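You operate a simulated robot arm through the tools that you are given. There is no shell and no other tool. Be economical: measure what you need, move in short steps, check, and stop when the job is done.

Carry out the task below with a simulated two-armed robot. There is one attempt and no reset: what you move stays moved.

Task
Hold the medium sieve on the top of the one-layer pallet steady with one hand and put the gold small weight from the top of the one-layer pallet in it with the other.

Only the result counts: the job must be done as asked and must still hold three seconds after the hand-in. Knocking over, shifting, dropping, spilling or breaking anything else fails it.

Robot
Two 7-joint arms with two-finger parallel grippers on one trunk, on a base that drives. Base frame: it is fixed to the floor where the robot stands at the start and does not move with it; the origin is under the middle of the robot, x ahead of it, y to its left, z up. Readings come in mm, rad, newtons and seconds.
The left shoulder is at the start at [70, 134, 926], the right one opposite. Payload 1.57 kg a hand.
The tool frame of a hand sits at the grasp point between the pads (the TCP): z along the fingers, y along the line on which they close. The tips reach 30 mm beyond it. The gripper opens to 80 mm. The fingers are 17 mm wide and 12 mm thick; the gripper's body (40 by 82 mm) begins 80 mm behind the TCP.
Orientation is that of the tool frame in the base frame, as a unit quaternion [x, y, z, w]. With the fingers straight down and closing along the base's y, the tool's x points along the base's -x, its y along +y and its z along -z.

Tools
- The arms move only by the tool jog_arm. It takes "left_rows", "right_rows" or both (then of equal length, played together; a hand with none holds still); each is a list of rows, each an object (a shift or turn left out is 0, a gripper value left out holds the last) with "offset": the shift along the tool's x, y, z in mm, a list of three; "angular": the turn, a rotation vector about the tool's x, y, z in rad, a list of three. In form: [{"offset": [dx, dy, dz], "angular": [wx, wy, wz]}, ...]. A call has 1 to 10 rows; each row is the pose to reach, as a shift and turn from the pose commanded when the call began, along the tool's axes at that moment. "left_hand" and "right_hand" are, for a hand that has rows, the finger opening in mm, from 0 to 80, set as the call begins (left out, the last holds). Rows are played at 5 a second. More than 50 mm and 0.15 rad between two rows, or a gripper value outside its range, and nothing of the call is played. Where a pose cannot be reached the arm comes as near as it can. A force on the tool above 40 N (or 10 N above the force at the start of the call, whichever is more), or a blocked arm, ends the call early, and 0.2 s more pass. Each finger travels about 153 mm/s and halts on what it meets, pressing with about 39 N; the grip force reading is that of the motor and also rises with nothing between the fingers. The clock runs only during rows and for 0.2 s after the last one: add rows that repeat a pose to give the fingers time. The reply holds the time, the measured pose of the TCP, the force on the tool along the base axes, the opening and the grip force, in the units named above and with some noise, with the torque about the TCP (base axes, N m) and any sound that the robot's microphone picked up.
- Cameras (640 x 400 px; columns grow to the right, rows downward): "scene" is now at [119.2, 48, 1145.6]; the picture's right is [0.58, -0.82, 0.00], its down [-0.54, -0.38, -0.75] and it looks along [0.61, 0.43, -0.67] (base axes); focal length 248 px, centre (320, 200). "left" rides on the left gripper at [72, 7, -122] in its tool frame; the picture's right is [-0.09, 1.00, 0.00], its down [-0.84, -0.08, -0.54] and it looks along [-0.54, -0.05, 0.84] (tool axes); focal length 238 px, centre (320, 200). "right" rides on the right gripper at [72, -7, -122] in its tool frame; the picture's right is [0.09, 1.00, 0.00], its down [-0.84, 0.08, -0.54] and it looks along [-0.54, 0.05, 0.84] (tool axes); focal length 238 px, centre (320, 200). There is no depth. A picture from a camera that has moved, and an enlarged one, comes with that camera's place and axes in the base frame and with its lens.
- grab_frame(camera): a new picture of that camera. The clock stands still meanwhile.
- slide_trunk(by): slides the trunk up (or, below 0, down) by that many mm; the arms and the scene camera ride with it, the base frame stays. It gives what a move gives, with no picture.
- drive_base(legs): drives the robot by 1 to 6 legs, each [ahead, left, turn to the left] in mm, mm and rad, along the robot's own axes; the way and the turn of a leg run together, so that a leg with both is an arc; at most 1500 mm and 3.142 rad a leg. The arms and the cameras ride along, it lands a little off, and it stops where it bumps. It gives what a move gives.
- turn_head(pan, tilt): turns the head with the scene camera to pan (to the left, within 1.501 rad either way) and tilt (down, from -0.506 to 1.204), counted from straight ahead of the robot. It gives what a move gives.
- enlarge(camera, box): a new picture of the part [left, top, right, bottom] of that camera's present view, enlarged. The clock stands still meanwhile.
- job_done(): hands the job in; it is judged then, once.

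Go step by step. Nothing tells you exact positions but the pictures and the camera data: compare them with the known pose of the tool, close in by small moves and look again before you grip or let go. The budget is 120 turns and 92 pictures, counting those below and the enlarged ones. Unless the task says otherwise, let go and move clear before handing in.

The tools are called after "Request:" as a command line: name --argument value ..., lists and objects as JSON in quotes. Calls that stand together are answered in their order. jog_arm: Moves the arms, as the interface text tells. Its arguments: {"type":"object","properties":{"left_rows":{"type":"array","items":{"type":"object","properties":{"offset":{"type":"array","items":{"type":"number"}},"angular":{"type":"array","items":{"type":"number"}}}}},"left_hand":{"type":"number"},"right_rows":{"type":"array","items":{"type":"object","properties":{"offset":{"type":"array","items":{"type":"number"}},"angular":{"type":"array","items":{"type":"number"}}}}},"right_hand":{"type":"number"}},"required":[]} The other tools are called the same way: slide_trunk (by) slides the trunk up or down; drive_base (legs) drives the base; turn_head (pan, tilt) turns the head that bears the scene camera; grab_frame (camera) takes a picture; enlarge (camera, box) takes an enlarged picture of a part of a camera's view; job_done () hands the job in.

At the start:

```text
t: 0.0
left_ee_pos: [337.8, 431.1, 846.0]
left_ee_rot: [0.0, 1.0, 0.0, 0.0]
left_wrist_force: [0.5, -0.3, -0.6]
left_moment: [-0.01, -0.04, 0.01]
left_gripper_width: 80.1
left_grasp_force: 0.0
right_ee_pos: [442.1, 78.2, 889.7]
right_ee_rot: [0.0, 1.0, 0.0, 0.0]
right_wrist_force: [1.3, -0.4, -0.1]
right_moment: [0.01, -0.01, -0.01]
right_gripper_width: 79.9
right_grasp_force: 0.0
trunk travel left (down, up): [-500.0, 440.0]
robot x, y, heading: [-3.1, -2.0, 0.003]
head pan, tilt: [0.614, 0.728]
```

scene: 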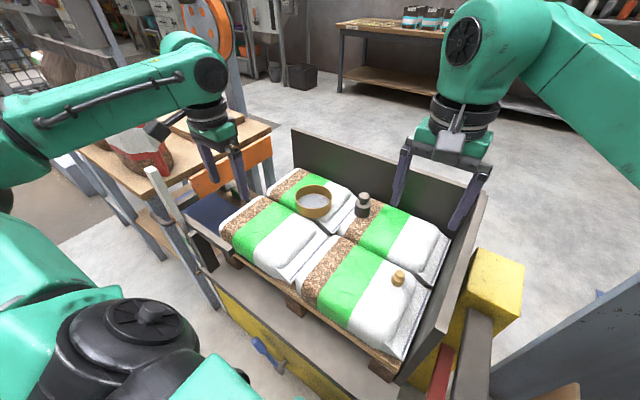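
right: 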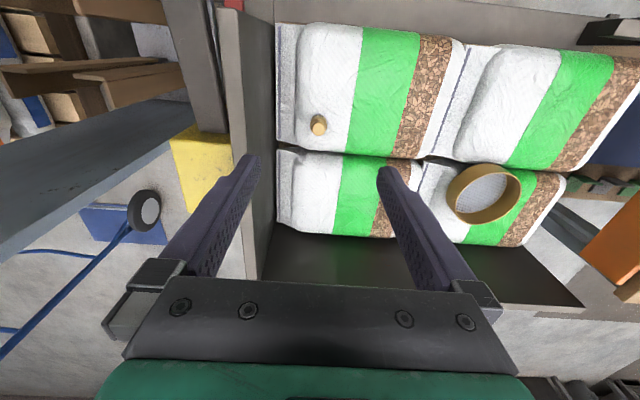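
left: 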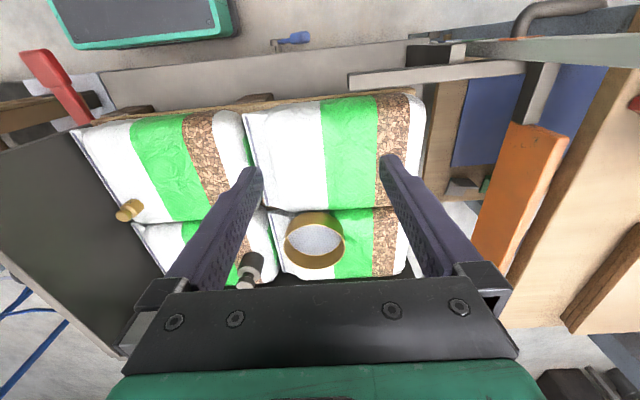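

The sieve appears to be near [575, 396] and the gold weight near [478, 78], both on sacks at about z≈610. I'll enlarge both for detail before moving.

Request:
enlarge --camera "scene" --box '[220, 120, 500, 380]'

Request:
enlarge --camera "right" --box '[260, 70, 380, 170]'

Request:
enlarge --camera "left" --box '[220, 180, 420, 300]'

```text
1.54 times, centred on (360, 250) of scene
camera zoom: at [119.2, 48.0, 1145.6], right [0.58, -0.82, 0.0], down [-0.54, -0.38, -0.75], along [0.61, 0.43, -0.67], focal length 382 px, centre (258, 123)
```

zoom: 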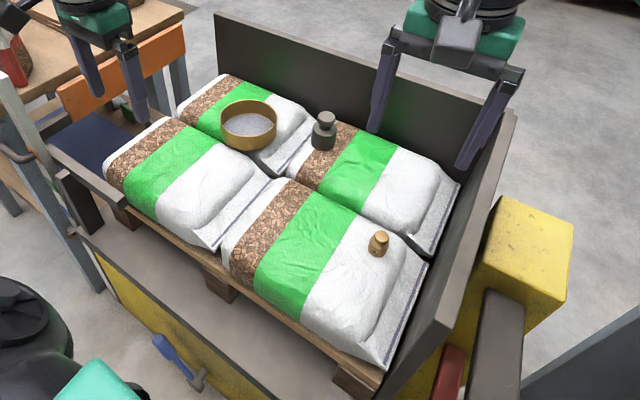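

```text
4.00 times, centred on (320, 120) of right
camera zoom: at [370.9, 70.3, 1011.8], right [-0.09, 1.0, 0.0], down [0.84, 0.08, 0.54], along [0.54, 0.05, -0.84], focal length 953 px, centre (320, 520)
```

zoom: 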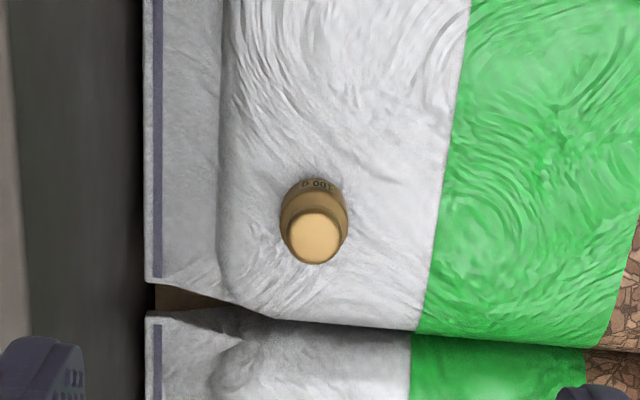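

```text
3.20 times, centred on (320, 240) of left
camera zoom: at [265.6, 437.3, 968.6], right [0.09, 1.0, 0.0], down [0.84, -0.08, 0.54], along [0.54, -0.05, -0.84], focal length 763 px, centre (320, 72)
```

zoom: 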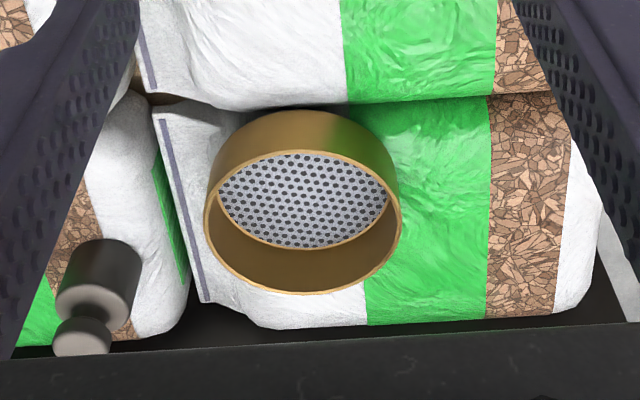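

The weight is about 28 mm wide, with its top near z≈641 at [478, 78]. I'll bring the right hand above it with the fingers partly open, then look again.

Request:
jog_arm --right_rows '[{"offset": [-35, 0, 0]}, {"offset": [-35, 0, 45]}, {"offset": [-35, 0, 90]}, {"offset": [-35, 0, 130]}, {"offset": [-35, 0, 165]}, {"offset": [-35, 0, 165]}]' --right_hand 60

Request:
grab_frame --camera "right"

Request:
grab_frame --camera "scene"

```text
t: 1.6
left_ee_pos: [337.0, 435.4, 844.1]
left_ee_rot: [-0.001, 1.0, -0.003, 0.002]
left_wrist_force: [-0.5, -0.1, -0.8]
left_moment: [0.0, -0.01, -0.03]
left_gripper_width: 79.8
left_grasp_force: 0.0
right_ee_pos: [494.3, 82.1, 762.2]
right_ee_rot: [0.0, 0.999, -0.004, 0.044]
right_wrist_force: [0.0, -0.1, -0.1]
right_moment: [-0.03, 0.0, 0.0]
right_gripper_width: 60.1
right_grasp_force: 0.1
trunk travel left (down, up): [-500.0, 440.0]
robot x, y, heading: [0.6, -1.0, 0.001]
head pan, tilt: [0.614, 0.728]
stopped in row 6 (right hand): the arm was blocked; the commanded pose is now the measured one
```

```text
85 pictures are left
camera right: at [411.3, 75.8, 876.5], right [-0.09, 1.0, -0.02], down [0.78, 0.08, 0.61], along [0.61, 0.04, -0.79], focal length 238 px, centre (320, 200)
```

right: 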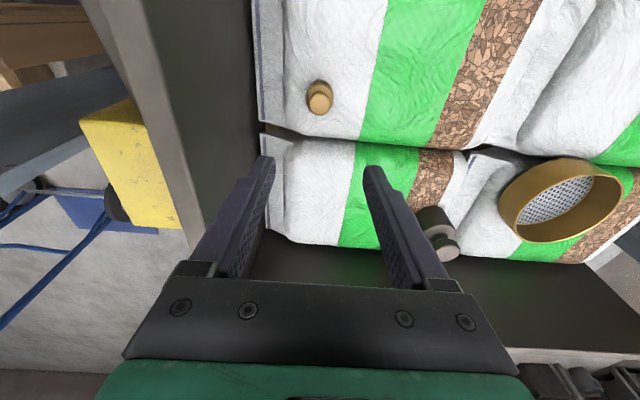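

```text
84 pictures are left
camera scene: at [116.2, 54.3, 1144.8], right [0.58, -0.82, 0.01], down [-0.54, -0.39, -0.75], along [0.61, 0.43, -0.67], focal length 248 px, centre (320, 200)
```

scene: 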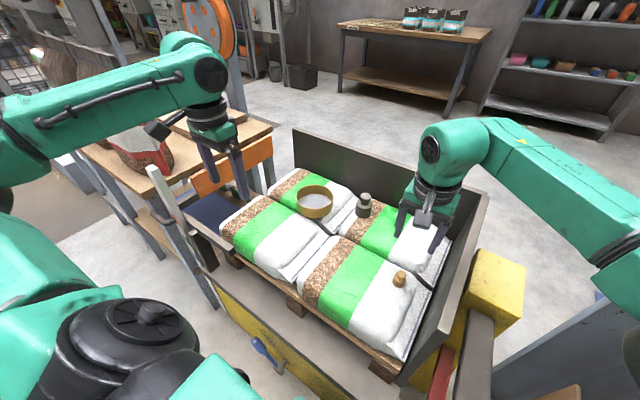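

The arm was blocked upstream of the wrist, since there is no tool force. I'll turn the head to the right to see what the elbow is touching.

Request:
turn_head --pan -0.5 --tilt 0.8

Request:
grab_frame --camera "scene"

```text
t: 2.9
left_ee_pos: [334.6, 435.6, 845.0]
left_ee_rot: [-0.001, 1.0, -0.003, 0.002]
left_wrist_force: [0.2, -0.6, -0.2]
left_moment: [-0.02, 0.0, 0.0]
left_gripper_width: 80.3
left_grasp_force: 0.1
right_ee_pos: [492.9, 83.1, 760.2]
right_ee_rot: [-0.001, 0.999, -0.003, 0.042]
right_wrist_force: [0.2, -0.6, 0.4]
right_moment: [0.03, 0.02, 0.02]
right_gripper_width: 60.1
right_grasp_force: 0.1
trunk travel left (down, up): [-500.0, 440.0]
robot x, y, heading: [1.8, -0.6, -0.002]
head pan, tilt: [-0.499, 0.799]
```

```text
83 pictures are left
camera scene: at [118.8, -32.7, 1140.7], right [-0.48, -0.88, 0.0], down [-0.63, 0.34, -0.7], along [0.62, -0.34, -0.71], focal length 248 px, centre (320, 200)
```

scene: 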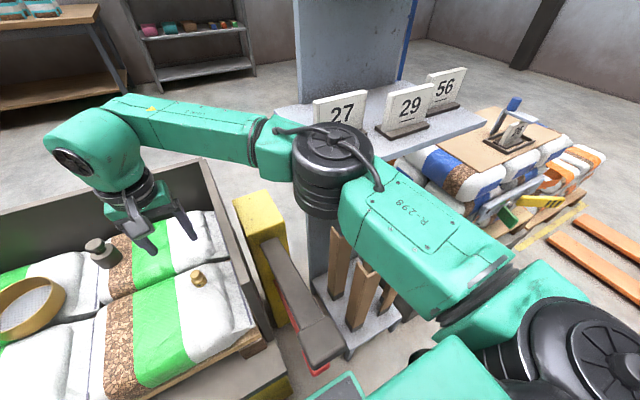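

The right elbow came to rest on the grey shelf to the right. I'll lift the hand off, and turn the base left later so the arm works clear of the shelf. First I'll look left to check there is room for the left arm.

Request:
jog_arm --right_rows '[{"offset": [0, 0, -40], "angular": [0, 0.044, 0]}, {"offset": [5, 0, -80], "angular": [-0.006, 0.084, 0]}, {"offset": [10, 0, -120], "angular": [-0.006, 0.084, 0]}, {"offset": [10, 0, -120], "angular": [-0.006, 0.084, 0]}]'

Request:
turn_head --pan 1.3 --tilt 0.8

Request:
grab_frame --camera "scene"

Request:
turn_head --pan 0.2 --tilt 1.15

Request:
grab_frame --camera "scene"

```text
t: 3.9
left_ee_pos: [339.3, 429.5, 846.1]
left_ee_rot: [0.0, 1.0, -0.001, 0.0]
left_wrist_force: [0.6, 0.1, -0.4]
left_moment: [0.02, -0.02, -0.03]
left_gripper_width: 80.0
left_grasp_force: 0.1
right_ee_pos: [475.1, 77.6, 873.0]
right_ee_rot: [0.001, 1.0, 0.003, -0.008]
right_wrist_force: [-0.4, 0.0, -1.0]
right_moment: [0.02, 0.0, -0.01]
right_gripper_width: 59.9
right_grasp_force: 0.1
trunk travel left (down, up): [-500.0, 440.0]
robot x, y, heading: [-0.5, -5.5, -0.004]
head pan, tilt: [-0.499, 0.799]
```

```text
t: 5.7
left_ee_pos: [337.9, 428.9, 845.1]
left_ee_rot: [0.0, 1.0, 0.0, 0.0]
left_wrist_force: [-0.1, -0.5, -0.3]
left_moment: [-0.01, -0.02, 0.01]
left_gripper_width: 80.0
left_grasp_force: 0.2
right_ee_pos: [475.4, 77.0, 871.8]
right_ee_rot: [0.002, 1.0, 0.003, -0.007]
right_wrist_force: [-0.7, 0.4, 0.2]
right_moment: [0.02, 0.0, -0.02]
right_gripper_width: 59.9
right_grasp_force: 0.1
trunk travel left (down, up): [-500.0, 440.0]
robot x, y, heading: [1.3, 1.2, -0.003]
head pan, tilt: [1.3, 0.799]
```

```text
82 pictures are left
camera scene: at [73.6, 77.0, 1139.7], right [0.96, -0.27, 0.0], down [-0.19, -0.69, -0.7], along [0.19, 0.67, -0.72], focal length 248 px, centre (320, 200)
```

scene: 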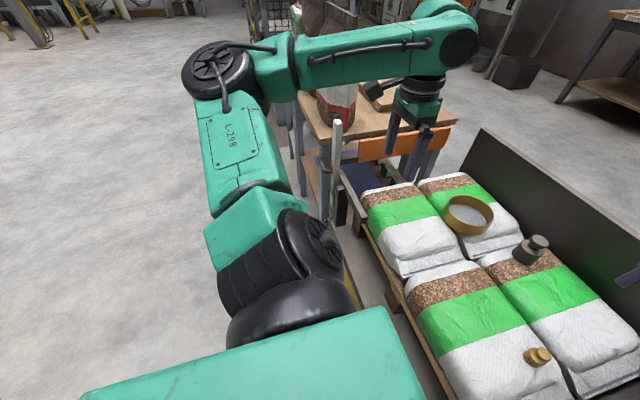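

```text
t: 7.1
left_ee_pos: [339.3, 430.4, 845.5]
left_ee_rot: [-0.001, 1.0, 0.0, 0.0]
left_wrist_force: [0.7, -0.1, 0.6]
left_moment: [0.03, -0.01, 0.02]
left_gripper_width: 80.1
left_grasp_force: 0.0
right_ee_pos: [474.6, 77.9, 871.4]
right_ee_rot: [0.001, 1.0, 0.003, -0.008]
right_wrist_force: [-1.4, -0.1, 0.4]
right_moment: [-0.02, 0.02, -0.03]
right_gripper_width: 60.3
right_grasp_force: 0.1
trunk travel left (down, up): [-500.0, 440.0]
robot x, y, heading: [6.7, -2.8, 0.001]
head pan, tilt: [0.201, 1.15]
```

```text
81 pictures are left
camera scene: at [110.4, 11.2, 1114.9], right [0.2, -0.98, 0.0], down [-0.89, -0.18, -0.41], along [0.4, 0.08, -0.91], focal length 248 px, centre (320, 200)
```

scene: 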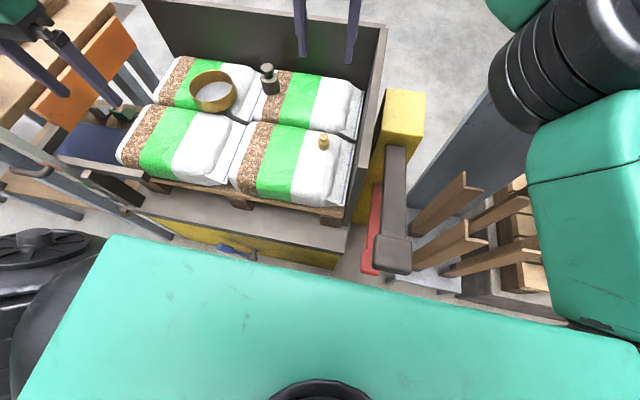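

There is a leaning post on the left, with its top near z≈850, and a yellow board at x≈210 in front of the base. I'll raise the trunk and then slide the base left, which centres both objects and takes the right elbow away from the shelf.

Request:
slide_trunk --by 170

Request:
drive_base --legs '[[0, 100, 0]]'

Request:
turn_head --pan 1.0 --tilt 0.9

Request:
grab_frame --camera "scene"

```text
t: 9.0
left_ee_pos: [338.0, 429.9, 1013.9]
left_ee_rot: [0.001, 1.0, 0.0, 0.0]
left_wrist_force: [0.4, -0.4, 0.7]
left_moment: [0.04, 0.01, 0.0]
left_gripper_width: 80.1
left_grasp_force: 0.1
right_ee_pos: [476.6, 77.8, 1040.6]
right_ee_rot: [0.0, 1.0, 0.003, -0.009]
right_wrist_force: [-0.1, 0.0, -0.3]
right_moment: [-0.01, 0.0, 0.01]
right_gripper_width: 60.1
right_grasp_force: 0.1
trunk travel left (down, up): [-670.0, 270.0]
robot x, y, heading: [2.9, -1.4, 0.002]
head pan, tilt: [0.201, 1.15]
```

```text
t: 10.1
left_ee_pos: [339.1, 527.8, 1016.1]
left_ee_rot: [0.001, 1.0, 0.0, 0.0]
left_wrist_force: [0.0, -0.9, -0.4]
left_moment: [0.01, 0.02, 0.01]
left_gripper_width: 80.1
left_grasp_force: 0.0
right_ee_pos: [476.2, 173.6, 1041.2]
right_ee_rot: [0.002, 1.0, 0.003, -0.008]
right_wrist_force: [0.4, 0.7, -1.4]
right_moment: [0.0, 0.03, -0.01]
right_gripper_width: 59.9
right_grasp_force: 0.0
trunk travel left (down, up): [-670.0, 270.0]
robot x, y, heading: [3.3, 102.3, -0.002]
head pan, tilt: [0.201, 1.15]
```

```text
t: 11.3
left_ee_pos: [339.1, 526.1, 1015.7]
left_ee_rot: [0.0, 1.0, 0.0, 0.0]
left_wrist_force: [0.0, -0.1, 0.4]
left_moment: [0.01, 0.04, 0.03]
left_gripper_width: 80.2
left_grasp_force: 0.1
right_ee_pos: [476.1, 173.7, 1042.5]
right_ee_rot: [0.002, 1.0, 0.002, -0.008]
right_wrist_force: [-0.7, 0.3, 0.0]
right_moment: [0.01, -0.01, 0.0]
right_gripper_width: 60.1
right_grasp_force: 0.1
trunk travel left (down, up): [-670.0, 270.0]
robot x, y, heading: [-2.9, 97.1, 0.001]
head pan, tilt: [1.0, 0.901]
```

```text
80 pictures are left
camera scene: at [93.0, 160.3, 1301.8], right [0.84, -0.54, 0.0], down [-0.42, -0.66, -0.62], along [0.34, 0.52, -0.78], focal length 248 px, centre (320, 200)
```

scene: 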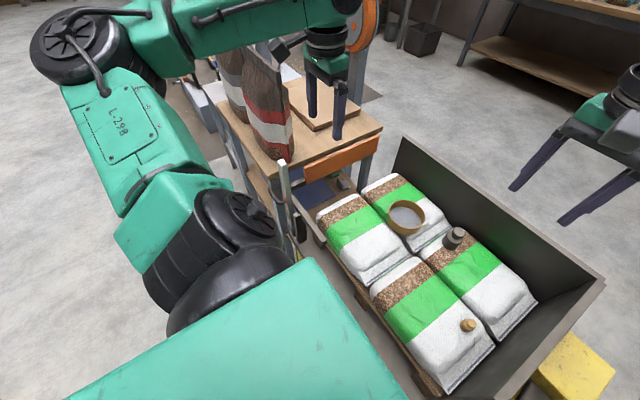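

The way is clear (the post top is near [305, 700, 778]). I'll shift another 100 mm left, then bring the right hand over the gold weight.

Request:
drive_base --legs '[[0, 100, 0]]'

Request:
turn_head --pan -0.3 --tilt 0.95

Request:
grab_frame --camera "scene"

```text
t: 12.4
left_ee_pos: [340.2, 628.0, 1017.3]
left_ee_rot: [0.0, 1.0, 0.0, 0.0]
left_wrist_force: [0.5, 0.1, -0.4]
left_moment: [-0.04, 0.0, -0.01]
left_gripper_width: 79.8
left_grasp_force: 0.1
right_ee_pos: [475.8, 274.1, 1042.5]
right_ee_rot: [0.002, 1.0, 0.003, -0.008]
right_wrist_force: [-0.1, 0.0, 0.5]
right_moment: [0.0, 0.01, -0.01]
right_gripper_width: 59.8
right_grasp_force: 0.0
trunk travel left (down, up): [-670.0, 270.0]
robot x, y, heading: [3.8, 196.3, -0.003]
head pan, tilt: [1.0, 0.901]
```

```text
t: 13.9
left_ee_pos: [340.1, 628.7, 1015.8]
left_ee_rot: [0.001, 1.0, 0.0, 0.0]
left_wrist_force: [0.3, 0.4, -0.1]
left_moment: [0.01, -0.01, 0.0]
left_gripper_width: 80.0
left_grasp_force: 0.0
right_ee_pos: [476.4, 275.1, 1041.7]
right_ee_rot: [0.001, 1.0, 0.003, -0.008]
right_wrist_force: [0.5, 0.4, -0.1]
right_moment: [-0.02, -0.01, -0.01]
right_gripper_width: 60.0
right_grasp_force: 0.1
trunk travel left (down, up): [-670.0, 270.0]
robot x, y, heading: [0.5, 201.8, -0.003]
head pan, tilt: [-0.3, 0.949]
```

```text
79 pictures are left
camera scene: at [121.6, 176.5, 1298.2], right [-0.3, -0.96, 0.0], down [-0.78, 0.24, -0.58], along [0.56, -0.17, -0.81], focal length 248 px, centre (320, 200)
```

scene: 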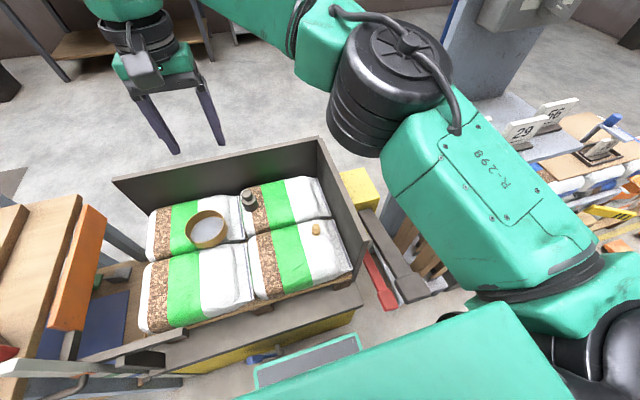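

The right arm is higher and further from the shelf now. I'll move it over the gold weight and down to z≈760.

Request:
jog_arm --right_rows '[{"offset": [0, -45, 15], "angular": [0, -0.016, 0]}, {"offset": [0, -90, 30], "angular": [0, -0.016, 0]}, {"offset": [-2, -135, 50], "angular": [0, -0.016, 0]}, {"offset": [-2, -175, 75], "angular": [0, -0.016, 0]}, {"offset": [-2, -197, 115], "angular": [0, -0.016, 0]}, {"offset": [-2, -197, 160], "angular": [0, -0.016, 0]}, {"offset": [-2, -197, 205], "angular": [0, -0.016, 0]}, {"offset": [-2, -197, 245], "angular": [0, -0.016, 0]}, {"offset": [-2, -197, 280], "angular": [0, -0.016, 0]}, {"offset": [-2, -197, 280], "angular": [0, -0.016, 0]}]'

Request:
grab_frame --camera "scene"

Request:
grab_frame --camera "right"

```text
t: 16.1
left_ee_pos: [339.4, 629.9, 1017.3]
left_ee_rot: [0.001, 1.0, 0.0, 0.0]
left_wrist_force: [-0.6, 0.1, 0.2]
left_moment: [0.0, -0.02, -0.01]
left_gripper_width: 80.1
left_grasp_force: 0.1
right_ee_pos: [470.6, 78.3, 758.8]
right_ee_rot: [0.002, 1.0, 0.003, 0.001]
right_wrist_force: [0.1, 0.6, -0.1]
right_moment: [0.03, 0.01, -0.01]
right_gripper_width: 59.8
right_grasp_force: 0.1
trunk travel left (down, up): [-670.0, 270.0]
robot x, y, heading: [1.6, 196.7, -0.002]
head pan, tilt: [-0.3, 0.949]
```

```text
78 pictures are left
camera scene: at [121.3, 176.4, 1298.2], right [-0.3, -0.95, 0.0], down [-0.78, 0.24, -0.58], along [0.56, -0.17, -0.81], focal length 248 px, centre (320, 200)
```

scene: 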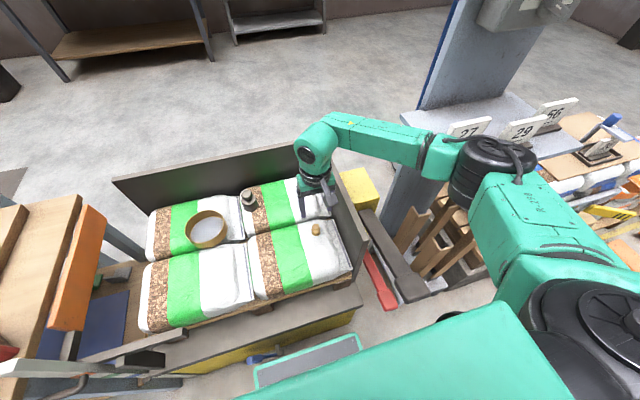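

```text
77 pictures are left
camera right: at [398.7, 71.0, 881.4], right [-0.09, 1.0, 0.01], down [0.84, 0.07, 0.54], along [0.54, 0.05, -0.84], focal length 238 px, centre (320, 200)
```

right: 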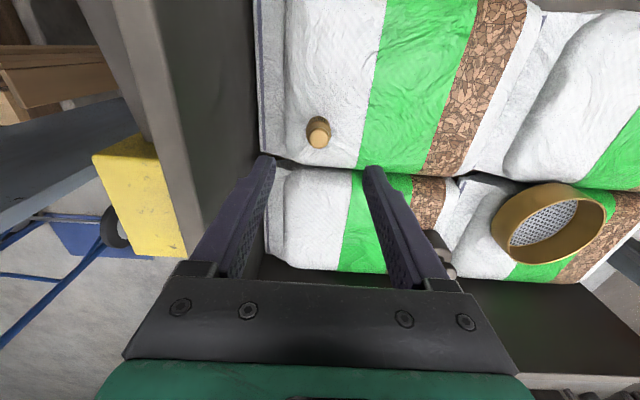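

The elbow has ample clearance this time. The weight reads as about [478, 77], with its top at 641–655. I'll descend to z≈700 and look again.

Request:
jog_arm --right_rows '[{"offset": [-7, -1, 30]}, {"offset": [-7, -1, 55]}, {"offset": [-7, -1, 55]}]'

Request:
grab_frame --camera "right"

Request:
enlarge --camera "scene" --box '[256, 150, 376, 270]'

```text
t: 16.9
left_ee_pos: [339.6, 627.9, 1015.8]
left_ee_rot: [0.001, 1.0, 0.0, -0.001]
left_wrist_force: [0.5, 0.0, -0.2]
left_moment: [-0.02, -0.01, 0.01]
left_gripper_width: 79.7
left_grasp_force: 0.0
right_ee_pos: [477.9, 78.4, 706.8]
right_ee_rot: [0.002, 1.0, 0.002, 0.001]
right_wrist_force: [0.1, -0.3, 0.5]
right_moment: [0.0, 0.0, 0.0]
right_gripper_width: 60.2
right_grasp_force: 0.0
trunk travel left (down, up): [-670.0, 270.0]
robot x, y, heading: [2.2, 200.0, -0.002]
head pan, tilt: [-0.3, 0.949]
```

```text
76 pictures are left
camera right: at [406.2, 70.6, 827.5], right [-0.09, 1.0, 0.01], down [0.84, 0.07, 0.54], along [0.54, 0.05, -0.84], focal length 238 px, centre (320, 200)
```

right: 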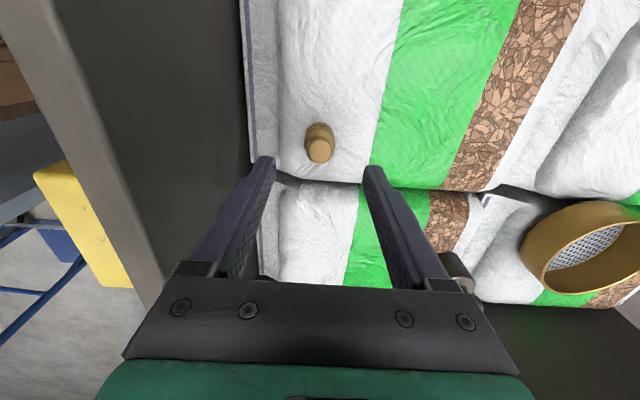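

```text
3.33 times, centred on (316, 210) of scene
camera zoom: at [121.4, 176.5, 1298.2], right [-0.3, -0.95, 0.0], down [-0.78, 0.24, -0.58], along [0.56, -0.17, -0.81], focal length 828 px, centre (333, 167)
```

zoom: 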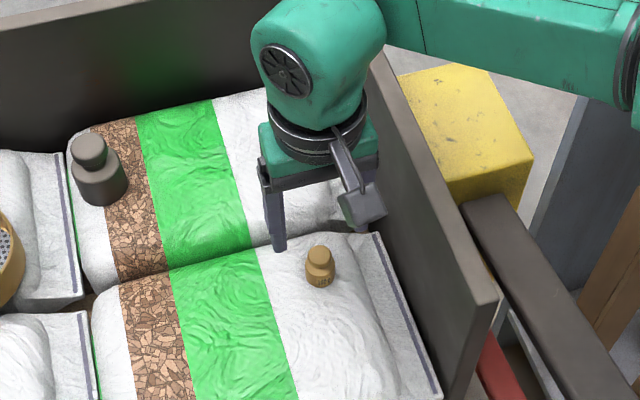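

The weight is centred between the fingers in y. I'll descend to 665, where the fingers can straddle the knob, and check x.

Request:
jog_arm --right_rows '[{"offset": [0, -1, 25]}, {"offset": [0, -1, 42]}, {"offset": [0, -1, 42]}]'

Request:
grab_frame --camera "right"

Request:
enlarge --camera "scene" --box '[276, 170, 356, 250]'

```text
t: 17.7
left_ee_pos: [339.2, 629.4, 1017.0]
left_ee_rot: [0.001, 1.0, -0.001, 0.0]
left_wrist_force: [-0.6, 0.2, -1.0]
left_moment: [-0.01, 0.01, 0.04]
left_gripper_width: 79.8
left_grasp_force: 0.0
right_ee_pos: [479.2, 78.6, 663.6]
right_ee_rot: [0.002, 1.0, 0.003, 0.0]
right_wrist_force: [-0.1, -0.8, -0.2]
right_moment: [0.01, -0.02, 0.03]
right_gripper_width: 59.9
right_grasp_force: 0.0
trunk travel left (down, up): [-670.0, 270.0]
robot x, y, heading: [2.2, 196.4, 0.001]
head pan, tilt: [-0.3, 0.949]
```

```text
74 pictures are left
camera right: at [407.6, 70.6, 785.3], right [-0.09, 1.0, 0.01], down [0.84, 0.07, 0.54], along [0.54, 0.05, -0.84], focal length 238 px, centre (320, 200)
```

right: 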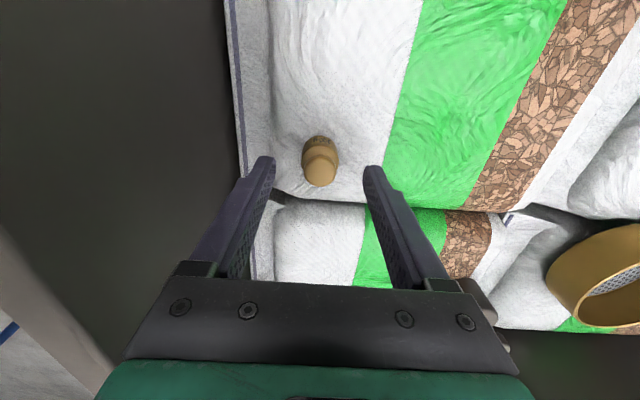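

```text
5.00 times, centred on (316, 210) of scene
camera zoom: at [121.5, 176.4, 1298.2], right [-0.3, -0.95, 0.0], down [-0.78, 0.24, -0.58], along [0.56, -0.17, -0.81], focal length 1242 px, centre (340, 150)
```

zoom: 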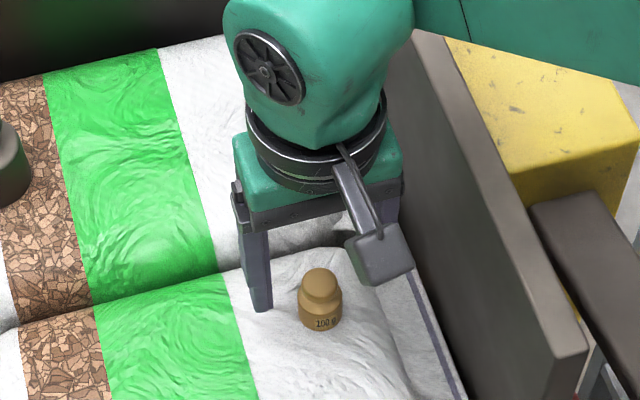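

The weight resolves to about [480, 77.5] with its top near 640. I'll lower to z≈643 and check the tips against the sack.

Request:
jog_arm --right_rows '[{"offset": [-1, -1, 10]}, {"offset": [-1, -1, 20]}, {"offset": [-1, -1, 20]}]'

Request:
enlarge --camera "right" --box '[240, 120, 400, 220]'

Request:
enlarge --camera "scene" --box '[276, 190, 356, 250]'

```text
t: 18.5
left_ee_pos: [340.2, 628.1, 1017.4]
left_ee_rot: [0.001, 1.0, 0.0, 0.001]
left_wrist_force: [-0.2, -0.7, -0.1]
left_moment: [0.02, 0.04, -0.02]
left_gripper_width: 80.0
left_grasp_force: 0.1
right_ee_pos: [480.3, 76.3, 643.4]
right_ee_rot: [0.001, 1.0, 0.002, 0.001]
right_wrist_force: [0.1, 0.0, 0.2]
right_moment: [0.01, 0.02, 0.03]
right_gripper_width: 60.0
right_grasp_force: 0.1
trunk travel left (down, up): [-670.0, 270.0]
robot x, y, heading: [0.8, 205.9, 0.001]
head pan, tilt: [-0.3, 0.949]
```

```text
4.00 times, centred on (320, 170) of right
camera zoom: at [408.9, 69.2, 765.6], right [-0.09, 1.0, 0.01], down [0.84, 0.07, 0.54], along [0.54, 0.05, -0.84], focal length 953 px, centre (320, 320)
```

zoom: 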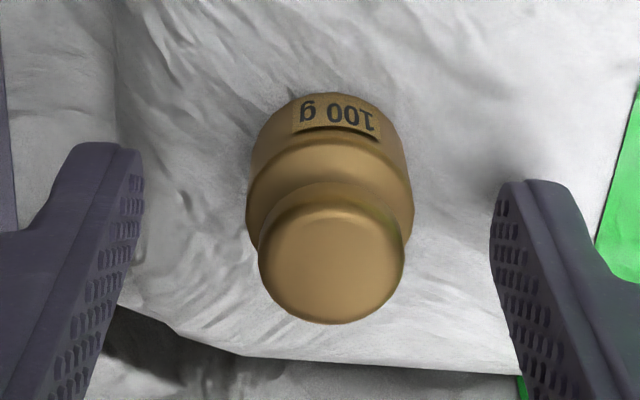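

```text
6.67 times, centred on (316, 220) of scene
camera zoom: at [121.5, 176.4, 1298.2], right [-0.3, -0.95, 0.0], down [-0.78, 0.24, -0.58], along [0.56, -0.17, -0.81], focal length 1656 px, centre (347, 67)
```

zoom: 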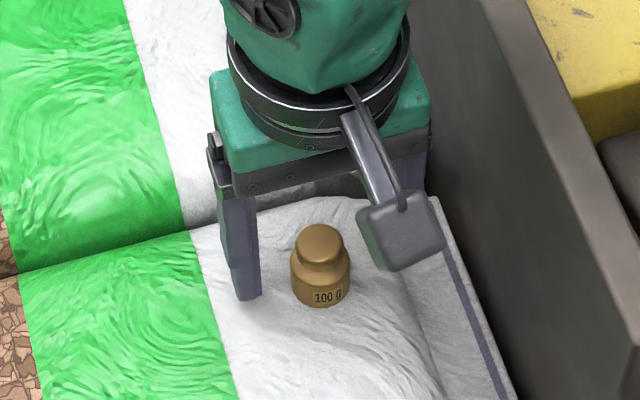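

The tips are around z≈613 and the weight's base is near 600. I'll lower 6 mm more, then close.

Request:
jog_arm --right_rows '[{"offset": [0, 1, 6]}, {"offset": [0, 1, 6]}]'

Request:
jog_arm --right_rows '[{"offset": [0, 0, 0]}, {"offset": [0, 0, 0]}, {"offset": [0, 0, 0]}]' --right_hand 10

Request:
grab_frame --camera "right"

```text
t: 19.1
left_ee_pos: [340.0, 628.5, 1015.7]
left_ee_rot: [0.0, 1.0, 0.0, 0.001]
left_wrist_force: [0.6, 0.8, 0.0]
left_moment: [0.03, 0.03, -0.02]
left_gripper_width: 80.1
left_grasp_force: 0.1
right_ee_pos: [481.1, 78.7, 638.2]
right_ee_rot: [0.002, 1.0, 0.002, 0.001]
right_wrist_force: [-0.5, -0.7, 0.2]
right_moment: [0.01, 0.04, -0.03]
right_gripper_width: 59.7
right_grasp_force: 0.0
trunk travel left (down, up): [-670.0, 270.0]
robot x, y, heading: [1.2, 200.1, -0.002]
head pan, tilt: [-0.3, 0.949]
```

```text
t: 19.9
left_ee_pos: [339.9, 629.2, 1015.5]
left_ee_rot: [0.001, 1.0, 0.001, 0.0]
left_wrist_force: [-0.4, 1.3, 0.4]
left_moment: [0.0, -0.03, 0.01]
left_gripper_width: 79.9
left_grasp_force: 0.1
right_ee_pos: [481.7, 77.4, 638.9]
right_ee_rot: [0.001, 1.0, 0.003, 0.001]
right_wrist_force: [-0.5, 0.7, 0.0]
right_moment: [-0.01, -0.01, -0.02]
right_gripper_width: 26.4
right_grasp_force: 37.0
trunk travel left (down, up): [-670.0, 270.0]
robot x, y, heading: [1.2, 198.2, -0.003]
head pan, tilt: [-0.3, 0.949]
```

```text
70 pictures are left
camera right: at [409.1, 70.3, 759.5], right [-0.09, 1.0, 0.01], down [0.84, 0.07, 0.54], along [0.54, 0.05, -0.84], focal length 238 px, centre (320, 200)
```

right: 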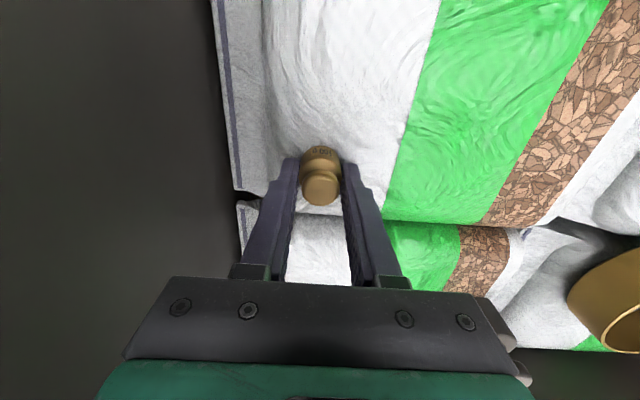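

The weight is gripped at 26.4 mm. I'll lift it straight up and look at the sieve while parking the right hand at z≈780.

Request:
jog_arm --right_rows '[{"offset": [0, 0, -20]}, {"offset": [0, 0, -60]}, {"offset": [0, 0, -105]}, {"offset": [0, 0, -145]}, {"offset": [0, 0, -145]}]'

Request:
turn_head --pan 0.4 --tilt 0.9

Request:
grab_frame --camera "scene"

Request:
grab_frame --camera "right"

Request:
grab_frame --camera "left"

```text
t: 21.1
left_ee_pos: [339.7, 629.2, 1014.8]
left_ee_rot: [0.001, 1.0, -0.001, 0.0]
left_wrist_force: [0.4, 0.7, 0.2]
left_moment: [-0.01, 0.01, 0.04]
left_gripper_width: 80.2
left_grasp_force: 0.1
right_ee_pos: [480.3, 77.6, 783.1]
right_ee_rot: [0.003, 1.0, 0.003, 0.001]
right_wrist_force: [1.4, -0.3, -0.5]
right_moment: [-0.01, -0.02, -0.01]
right_gripper_width: 26.5
right_grasp_force: 37.3
trunk travel left (down, up): [-670.0, 270.0]
robot x, y, heading: [1.5, 196.3, -0.003]
head pan, tilt: [-0.3, 0.949]
```

```text
t: 22.2
left_ee_pos: [340.1, 628.5, 1016.5]
left_ee_rot: [0.0, 1.0, 0.0, 0.0]
left_wrist_force: [-0.4, -0.4, -0.7]
left_moment: [0.0, 0.04, 0.02]
left_gripper_width: 79.9
left_grasp_force: 0.1
right_ee_pos: [479.8, 76.7, 782.1]
right_ee_rot: [0.002, 1.0, 0.002, 0.0]
right_wrist_force: [-0.1, 0.7, -1.8]
right_moment: [0.0, -0.01, 0.04]
right_gripper_width: 26.6
right_grasp_force: 37.3
trunk travel left (down, up): [-670.0, 270.0]
robot x, y, heading: [3.3, 197.9, -0.005]
head pan, tilt: [0.4, 0.901]
```

```text
69 pictures are left
camera scene: at [122.0, 227.2, 1301.8], right [0.39, -0.92, 0.0], down [-0.72, -0.3, -0.62], along [0.57, 0.24, -0.78], focal length 248 px, centre (320, 200)
```

scene: 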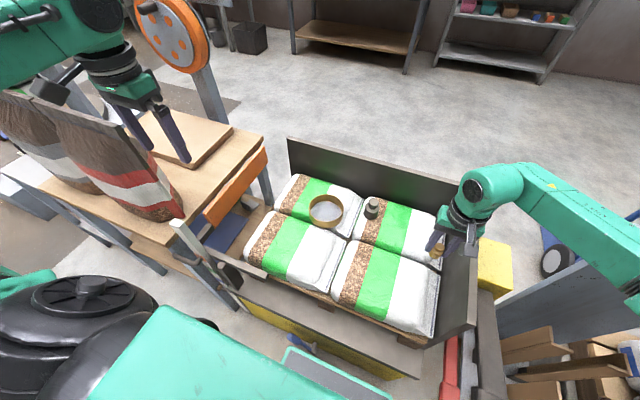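

```text
68 pictures are left
camera right: at [407.8, 70.0, 904.7], right [-0.09, 1.0, 0.01], down [0.84, 0.07, 0.54], along [0.54, 0.05, -0.84], focal length 238 px, centre (320, 200)
```

right: 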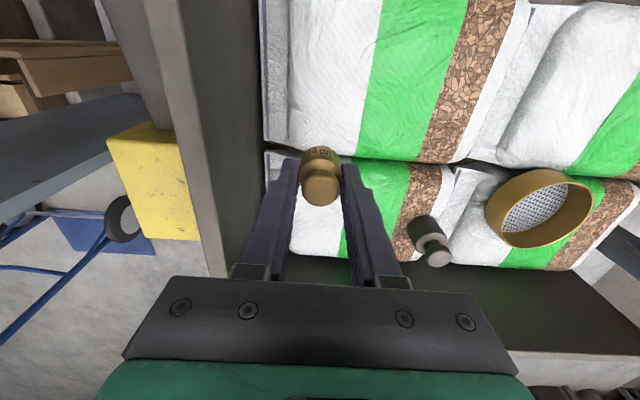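

```text
67 pictures are left
camera left: at [267.9, 635.2, 1138.7], right [0.09, 1.0, 0.0], down [0.84, -0.08, 0.54], along [0.54, -0.05, -0.84], focal length 238 px, centre (320, 200)
```

left: 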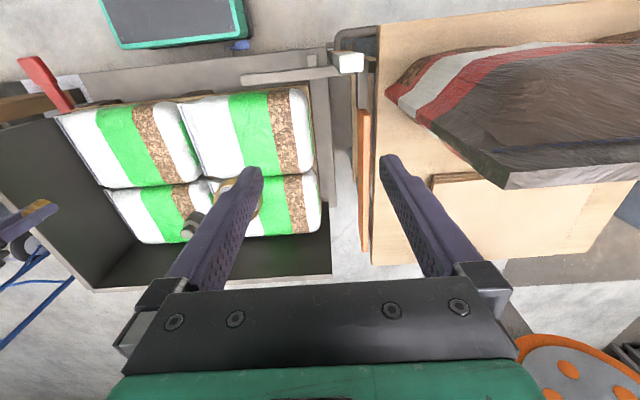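

The weight is securely in the right hand. From the ellipse I estimate the sieve at centre ≈[579, 398], about 111 mm across, with the rim at ~646. I'll bring the left hand above its left rim.

Request:
jog_arm --left_rows '[{"offset": [-30, -22, 10]}, {"offset": [-60, -44, 30]}, {"offset": [-90, -66, 50]}, {"offset": [-120, -88, 70]}, {"offset": [-150, -110, 90]}, {"offset": [-180, -132, 110]}, {"offset": [-210, -154, 135]}, {"offset": [-238, -177, 165]}, {"offset": [-238, -177, 200]}, {"offset": [-238, -177, 200]}]' --left_hand 50

Request:
grab_frame --camera "scene"

Request:
grab_frame --camera "left"

```text
t: 24.4
left_ee_pos: [581.8, 449.3, 815.5]
left_ee_rot: [0.001, 1.0, -0.001, 0.001]
left_wrist_force: [-0.8, 0.3, -0.6]
left_moment: [0.0, 0.03, -0.02]
left_gripper_width: 50.0
left_grasp_force: 0.2
right_ee_pos: [480.3, 76.9, 783.9]
right_ee_rot: [0.002, 1.0, 0.002, 0.001]
right_wrist_force: [-0.4, -0.3, -2.0]
right_moment: [0.05, 0.0, -0.01]
right_gripper_width: 26.4
right_grasp_force: 38.0
trunk travel left (down, up): [-670.0, 270.0]
robot x, y, heading: [0.2, 200.9, -0.002]
head pan, tilt: [0.4, 0.901]
```

```text
66 pictures are left
camera scene: at [121.8, 226.8, 1301.8], right [0.39, -0.92, 0.0], down [-0.72, -0.3, -0.62], along [0.57, 0.24, -0.78], focal length 248 px, centre (320, 200)
```

scene: 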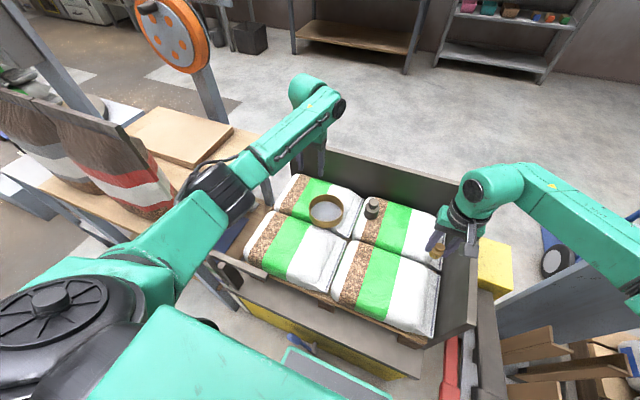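

```text
65 pictures are left
camera left: at [508.6, 456.1, 938.2], right [0.09, 1.0, 0.0], down [0.84, -0.08, 0.54], along [0.54, -0.05, -0.84], focal length 238 px, centre (320, 200)
```

left: 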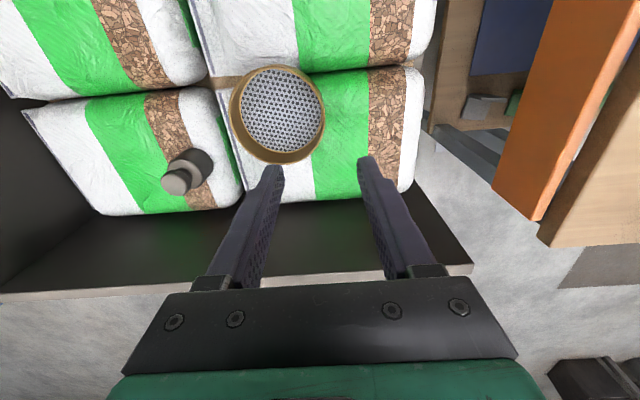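

The sieve reads as centre ≈[577, 400], diameter ≈114. I'll move the left hand to y≈455 and lower to ≈725 for a closer look.

Request:
jog_arm --left_rows '[{"offset": [3, 6, 30]}, {"offset": [4, 6, 60]}, {"offset": [4, 6, 90]}, {"offset": [4, 6, 90]}]'

Request:
grab_frame --camera "left"

Request:
enlarge --camera "scene" --box '[220, 100, 420, 280]'

```text
t: 25.4
left_ee_pos: [573.2, 458.8, 727.2]
left_ee_rot: [0.001, 1.0, 0.0, 0.0]
left_wrist_force: [-0.1, -0.3, 0.6]
left_moment: [0.01, -0.03, -0.01]
left_gripper_width: 50.0
left_grasp_force: 0.0
right_ee_pos: [480.3, 78.0, 783.1]
right_ee_rot: [0.002, 1.0, 0.002, 0.0]
right_wrist_force: [0.3, 0.0, -1.1]
right_moment: [0.0, 0.0, -0.02]
right_gripper_width: 26.5
right_grasp_force: 37.2
trunk travel left (down, up): [-670.0, 270.0]
robot x, y, heading: [6.0, 200.2, 0.0]
head pan, tilt: [0.4, 0.901]
```

```text
64 pictures are left
camera left: at [501.2, 464.8, 849.5], right [0.09, 1.0, 0.0], down [0.84, -0.08, 0.54], along [0.54, -0.05, -0.84], focal length 238 px, centre (320, 200)
```

left: 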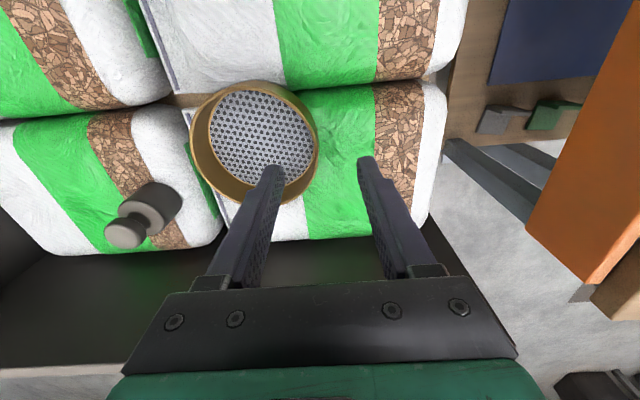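

```text
2.22 times, centred on (320, 190) of scene
camera zoom: at [121.8, 227.3, 1301.8], right [0.39, -0.92, 0.0], down [-0.72, -0.3, -0.62], along [0.57, 0.24, -0.78], focal length 552 px, centre (320, 222)
```

zoom: 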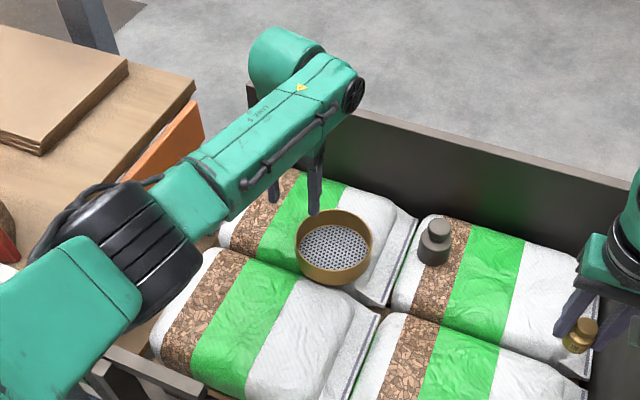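

The left rim's wall is at y≈456 and the fingers straddle it. I'll lower to z≈664 (tips ≈634) and check with the cameras.

Request:
jog_arm --left_rows '[{"offset": [-3, -1, 25]}, {"offset": [-3, -1, 50]}, {"offset": [-3, -1, 63]}, {"offset": [-3, -1, 63]}]'

Request:
grab_frame --camera "left"

Request:
enlarge --camera "scene" --box '[270, 140, 390, 240]'

Request:
enlarge --camera "right" --box '[440, 130, 640, 280]'

```text
t: 26.4
left_ee_pos: [569.3, 454.4, 665.5]
left_ee_rot: [0.001, 1.0, 0.0, 0.001]
left_wrist_force: [-1.5, 0.7, -0.6]
left_moment: [-0.02, 0.01, 0.01]
left_gripper_width: 50.0
left_grasp_force: 0.0
left hand out of reach, approached as far as the arm can: row 2, 3, 4
right_ee_pos: [480.0, 78.1, 783.4]
right_ee_rot: [0.002, 1.0, 0.003, -0.001]
right_wrist_force: [0.9, -1.1, -0.3]
right_moment: [0.01, 0.0, -0.03]
right_gripper_width: 26.3
right_grasp_force: 37.8
trunk travel left (down, up): [-670.0, 270.0]
robot x, y, heading: [-0.9, 194.7, -0.006]
head pan, tilt: [0.4, 0.901]
```

```text
62 pictures are left
camera left: at [496.5, 461.2, 788.0], right [0.09, 1.0, 0.0], down [0.84, -0.08, 0.54], along [0.54, -0.05, -0.84], focal length 238 px, centre (320, 200)
```

left: 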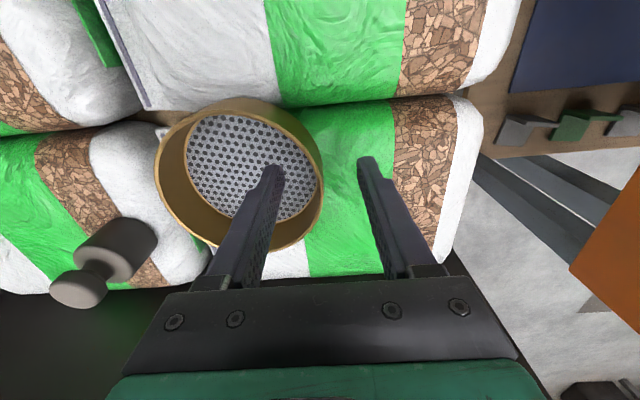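

```text
4.00 times, centred on (330, 190) of scene
camera zoom: at [122.2, 227.0, 1301.8], right [0.39, -0.92, 0.0], down [-0.72, -0.3, -0.62], along [0.57, 0.24, -0.78], focal length 994 px, centre (280, 240)
```

zoom: 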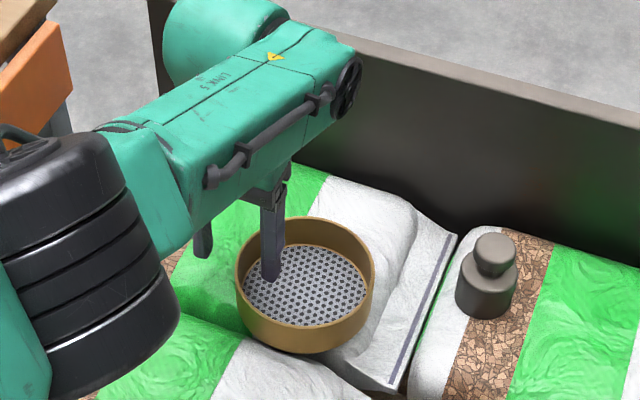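

```text
2.67 times, centred on (540, 205) of right
camera zoom: at [408.0, 69.8, 904.7], right [-0.09, 1.0, 0.01], down [0.84, 0.07, 0.54], along [0.54, 0.05, -0.84], focal length 636 px, centre (-267, 187)
```

zoom: 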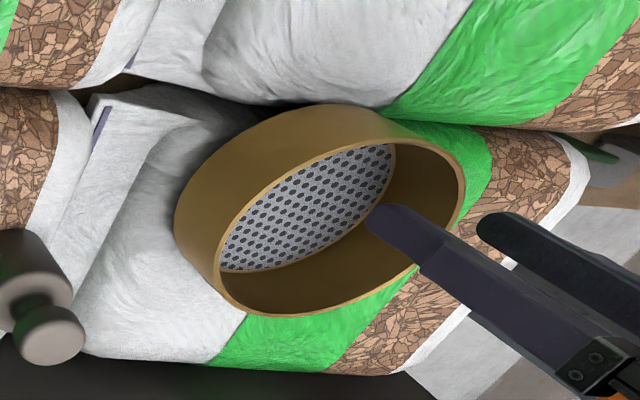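

The left hand reaches its limit at x≈569, and the right arm will fall short at this base pose. I'll check the gap in front of the base before driving closer.

Request:
turn_head --pan 0.0 --tilt 1.2

Request:
grab_frame --camera "scene"

Request:
turn_head --pan 1.2 --tilt 0.9

Request:
grab_frame --camera "scene"

```text
t: 27.2
left_ee_pos: [568.5, 455.2, 665.6]
left_ee_rot: [0.001, 1.0, 0.0, 0.0]
left_wrist_force: [0.2, -0.2, 0.7]
left_moment: [0.01, 0.01, -0.01]
left_gripper_width: 50.0
left_grasp_force: 0.1
right_ee_pos: [479.4, 76.7, 783.8]
right_ee_rot: [0.001, 1.0, 0.002, 0.0]
right_wrist_force: [-0.6, 0.0, -1.4]
right_moment: [0.0, 0.0, 0.01]
right_gripper_width: 26.6
right_grasp_force: 37.1
trunk travel left (down, up): [-670.0, 270.0]
robot x, y, heading: [2.0, 199.7, -0.005]
head pan, tilt: [0.0, 1.201]
```

```text
59 pictures are left
camera scene: at [108.4, 197.9, 1282.0], right [0.0, -1.0, 0.0], down [-0.93, 0.0, -0.36], along [0.36, 0.0, -0.93], focal length 248 px, centre (320, 200)
```

scene: 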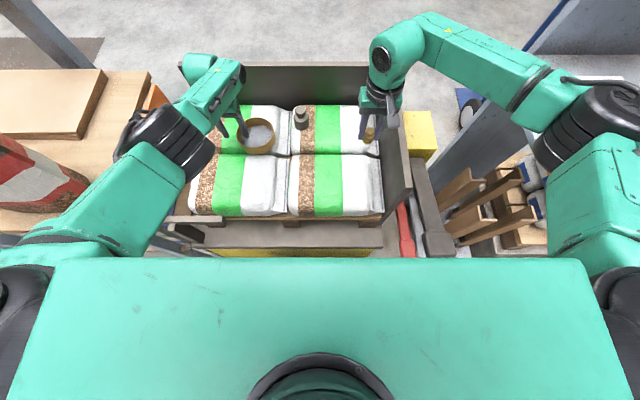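

```text
t: 28.6
left_ee_pos: [567.7, 455.2, 666.0]
left_ee_rot: [0.001, 1.0, 0.0, -0.001]
left_wrist_force: [0.8, 1.0, -0.2]
left_moment: [0.0, -0.03, -0.02]
left_gripper_width: 50.1
left_grasp_force: 0.1
right_ee_pos: [479.2, 77.5, 782.6]
right_ee_rot: [0.002, 1.0, 0.003, 0.001]
right_wrist_force: [0.3, 0.2, -0.8]
right_moment: [0.02, -0.01, -0.01]
right_gripper_width: 26.1
right_grasp_force: 37.1
trunk travel left (down, up): [-670.0, 270.0]
robot x, y, heading: [2.8, 198.4, -0.002]
head pan, tilt: [1.201, 0.901]
```

```text
58 pictures are left
camera scene: at [79.9, 268.2, 1301.8], right [0.93, -0.36, 0.0], down [-0.29, -0.73, -0.62], along [0.23, 0.58, -0.78], focal length 248 px, centre (320, 200)
```

scene: 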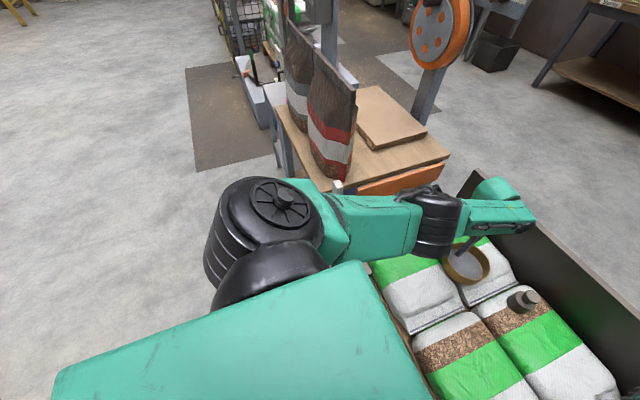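

The front gap is about 70 mm, so a 40 mm forward plus 80 mm left move is safe, followed by lowering the trunk for reach. First I'll raise both hands clear.

Request:
jog_arm --left_rows '[{"offset": [0, 0, -45]}, {"offset": [0, 0, -90]}, {"offset": [5, 0, -135]}, {"offset": [10, 0, -165]}, {"offset": [10, 0, -165]}]' --right_rows '[{"offset": [0, 0, -30]}, {"offset": [0, 0, -60]}, {"offset": [0, 0, -90]}, {"offset": [0, 0, -100]}, {"offset": [0, 0, -100]}]'

Request:
drive_base --legs '[[0, 80, 0], [40, 0, 0]]'

Request:
turn_head --pan 0.3 --tilt 0.95

Request:
grab_frame --camera "scene"

```text
t: 29.8
left_ee_pos: [570.2, 455.2, 676.3]
left_ee_rot: [0.001, 1.0, 0.0, 0.0]
left_wrist_force: [0.2, -0.2, -0.2]
left_moment: [-0.01, 0.02, 0.01]
left_gripper_width: 50.2
left_grasp_force: 0.0
left hand out of reach, approached as far as the arm can: row 1, 2, 3, 4, 5
right_ee_pos: [482.2, 74.7, 884.2]
right_ee_rot: [0.002, 1.0, 0.003, 0.0]
right_wrist_force: [0.1, 0.7, -1.2]
right_moment: [-0.01, 0.0, -0.03]
right_gripper_width: 26.5
right_grasp_force: 38.1
trunk travel left (down, up): [-670.0, 270.0]
robot x, y, heading: [-1.7, 200.5, 0.0]
head pan, tilt: [1.201, 0.901]
```

```text
t: 31.4
left_ee_pos: [575.3, 543.4, 676.2]
left_ee_rot: [-0.008, 1.0, -0.001, -0.001]
left_wrist_force: [0.4, 0.1, 0.0]
left_moment: [0.0, 0.0, -0.03]
left_gripper_width: 50.0
left_grasp_force: 0.0
right_ee_pos: [496.8, 162.4, 882.4]
right_ee_rot: [-0.008, 1.0, 0.002, 0.0]
right_wrist_force: [-0.1, -0.2, -0.3]
right_moment: [0.0, 0.0, 0.02]
right_gripper_width: 26.5
right_grasp_force: 37.9
trunk travel left (down, up): [-670.0, 270.0]
robot x, y, heading: [11.5, 278.2, 0.023]
head pan, tilt: [1.201, 0.901]
stopped in leg 2: the robot was blocked; the commanded pose is now the measured one
```

```text
t: 32.6
left_ee_pos: [573.8, 544.0, 676.6]
left_ee_rot: [-0.009, 1.0, 0.0, 0.0]
left_wrist_force: [-1.2, 0.0, -0.1]
left_moment: [0.01, 0.0, -0.01]
left_gripper_width: 50.0
left_grasp_force: 0.0
right_ee_pos: [494.1, 163.3, 883.3]
right_ee_rot: [-0.008, 1.0, 0.003, 0.0]
right_wrist_force: [-0.5, 0.4, -1.5]
right_moment: [-0.02, -0.03, 0.01]
right_gripper_width: 26.7
right_grasp_force: 37.1
trunk travel left (down, up): [-670.0, 270.0]
robot x, y, heading: [12.7, 275.0, 0.015]
head pan, tilt: [0.3, 0.949]
```

```text
57 pictures are left
camera scene: at [132.6, 299.9, 1298.2], right [0.31, -0.95, 0.0], down [-0.77, -0.26, -0.58], along [0.55, 0.18, -0.81], focal length 248 px, centre (320, 200)
```

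scene: 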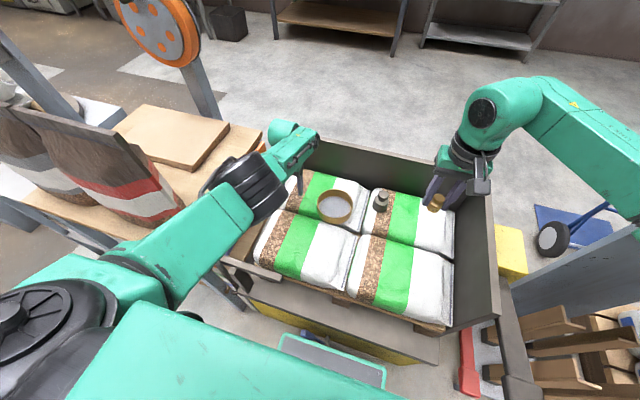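

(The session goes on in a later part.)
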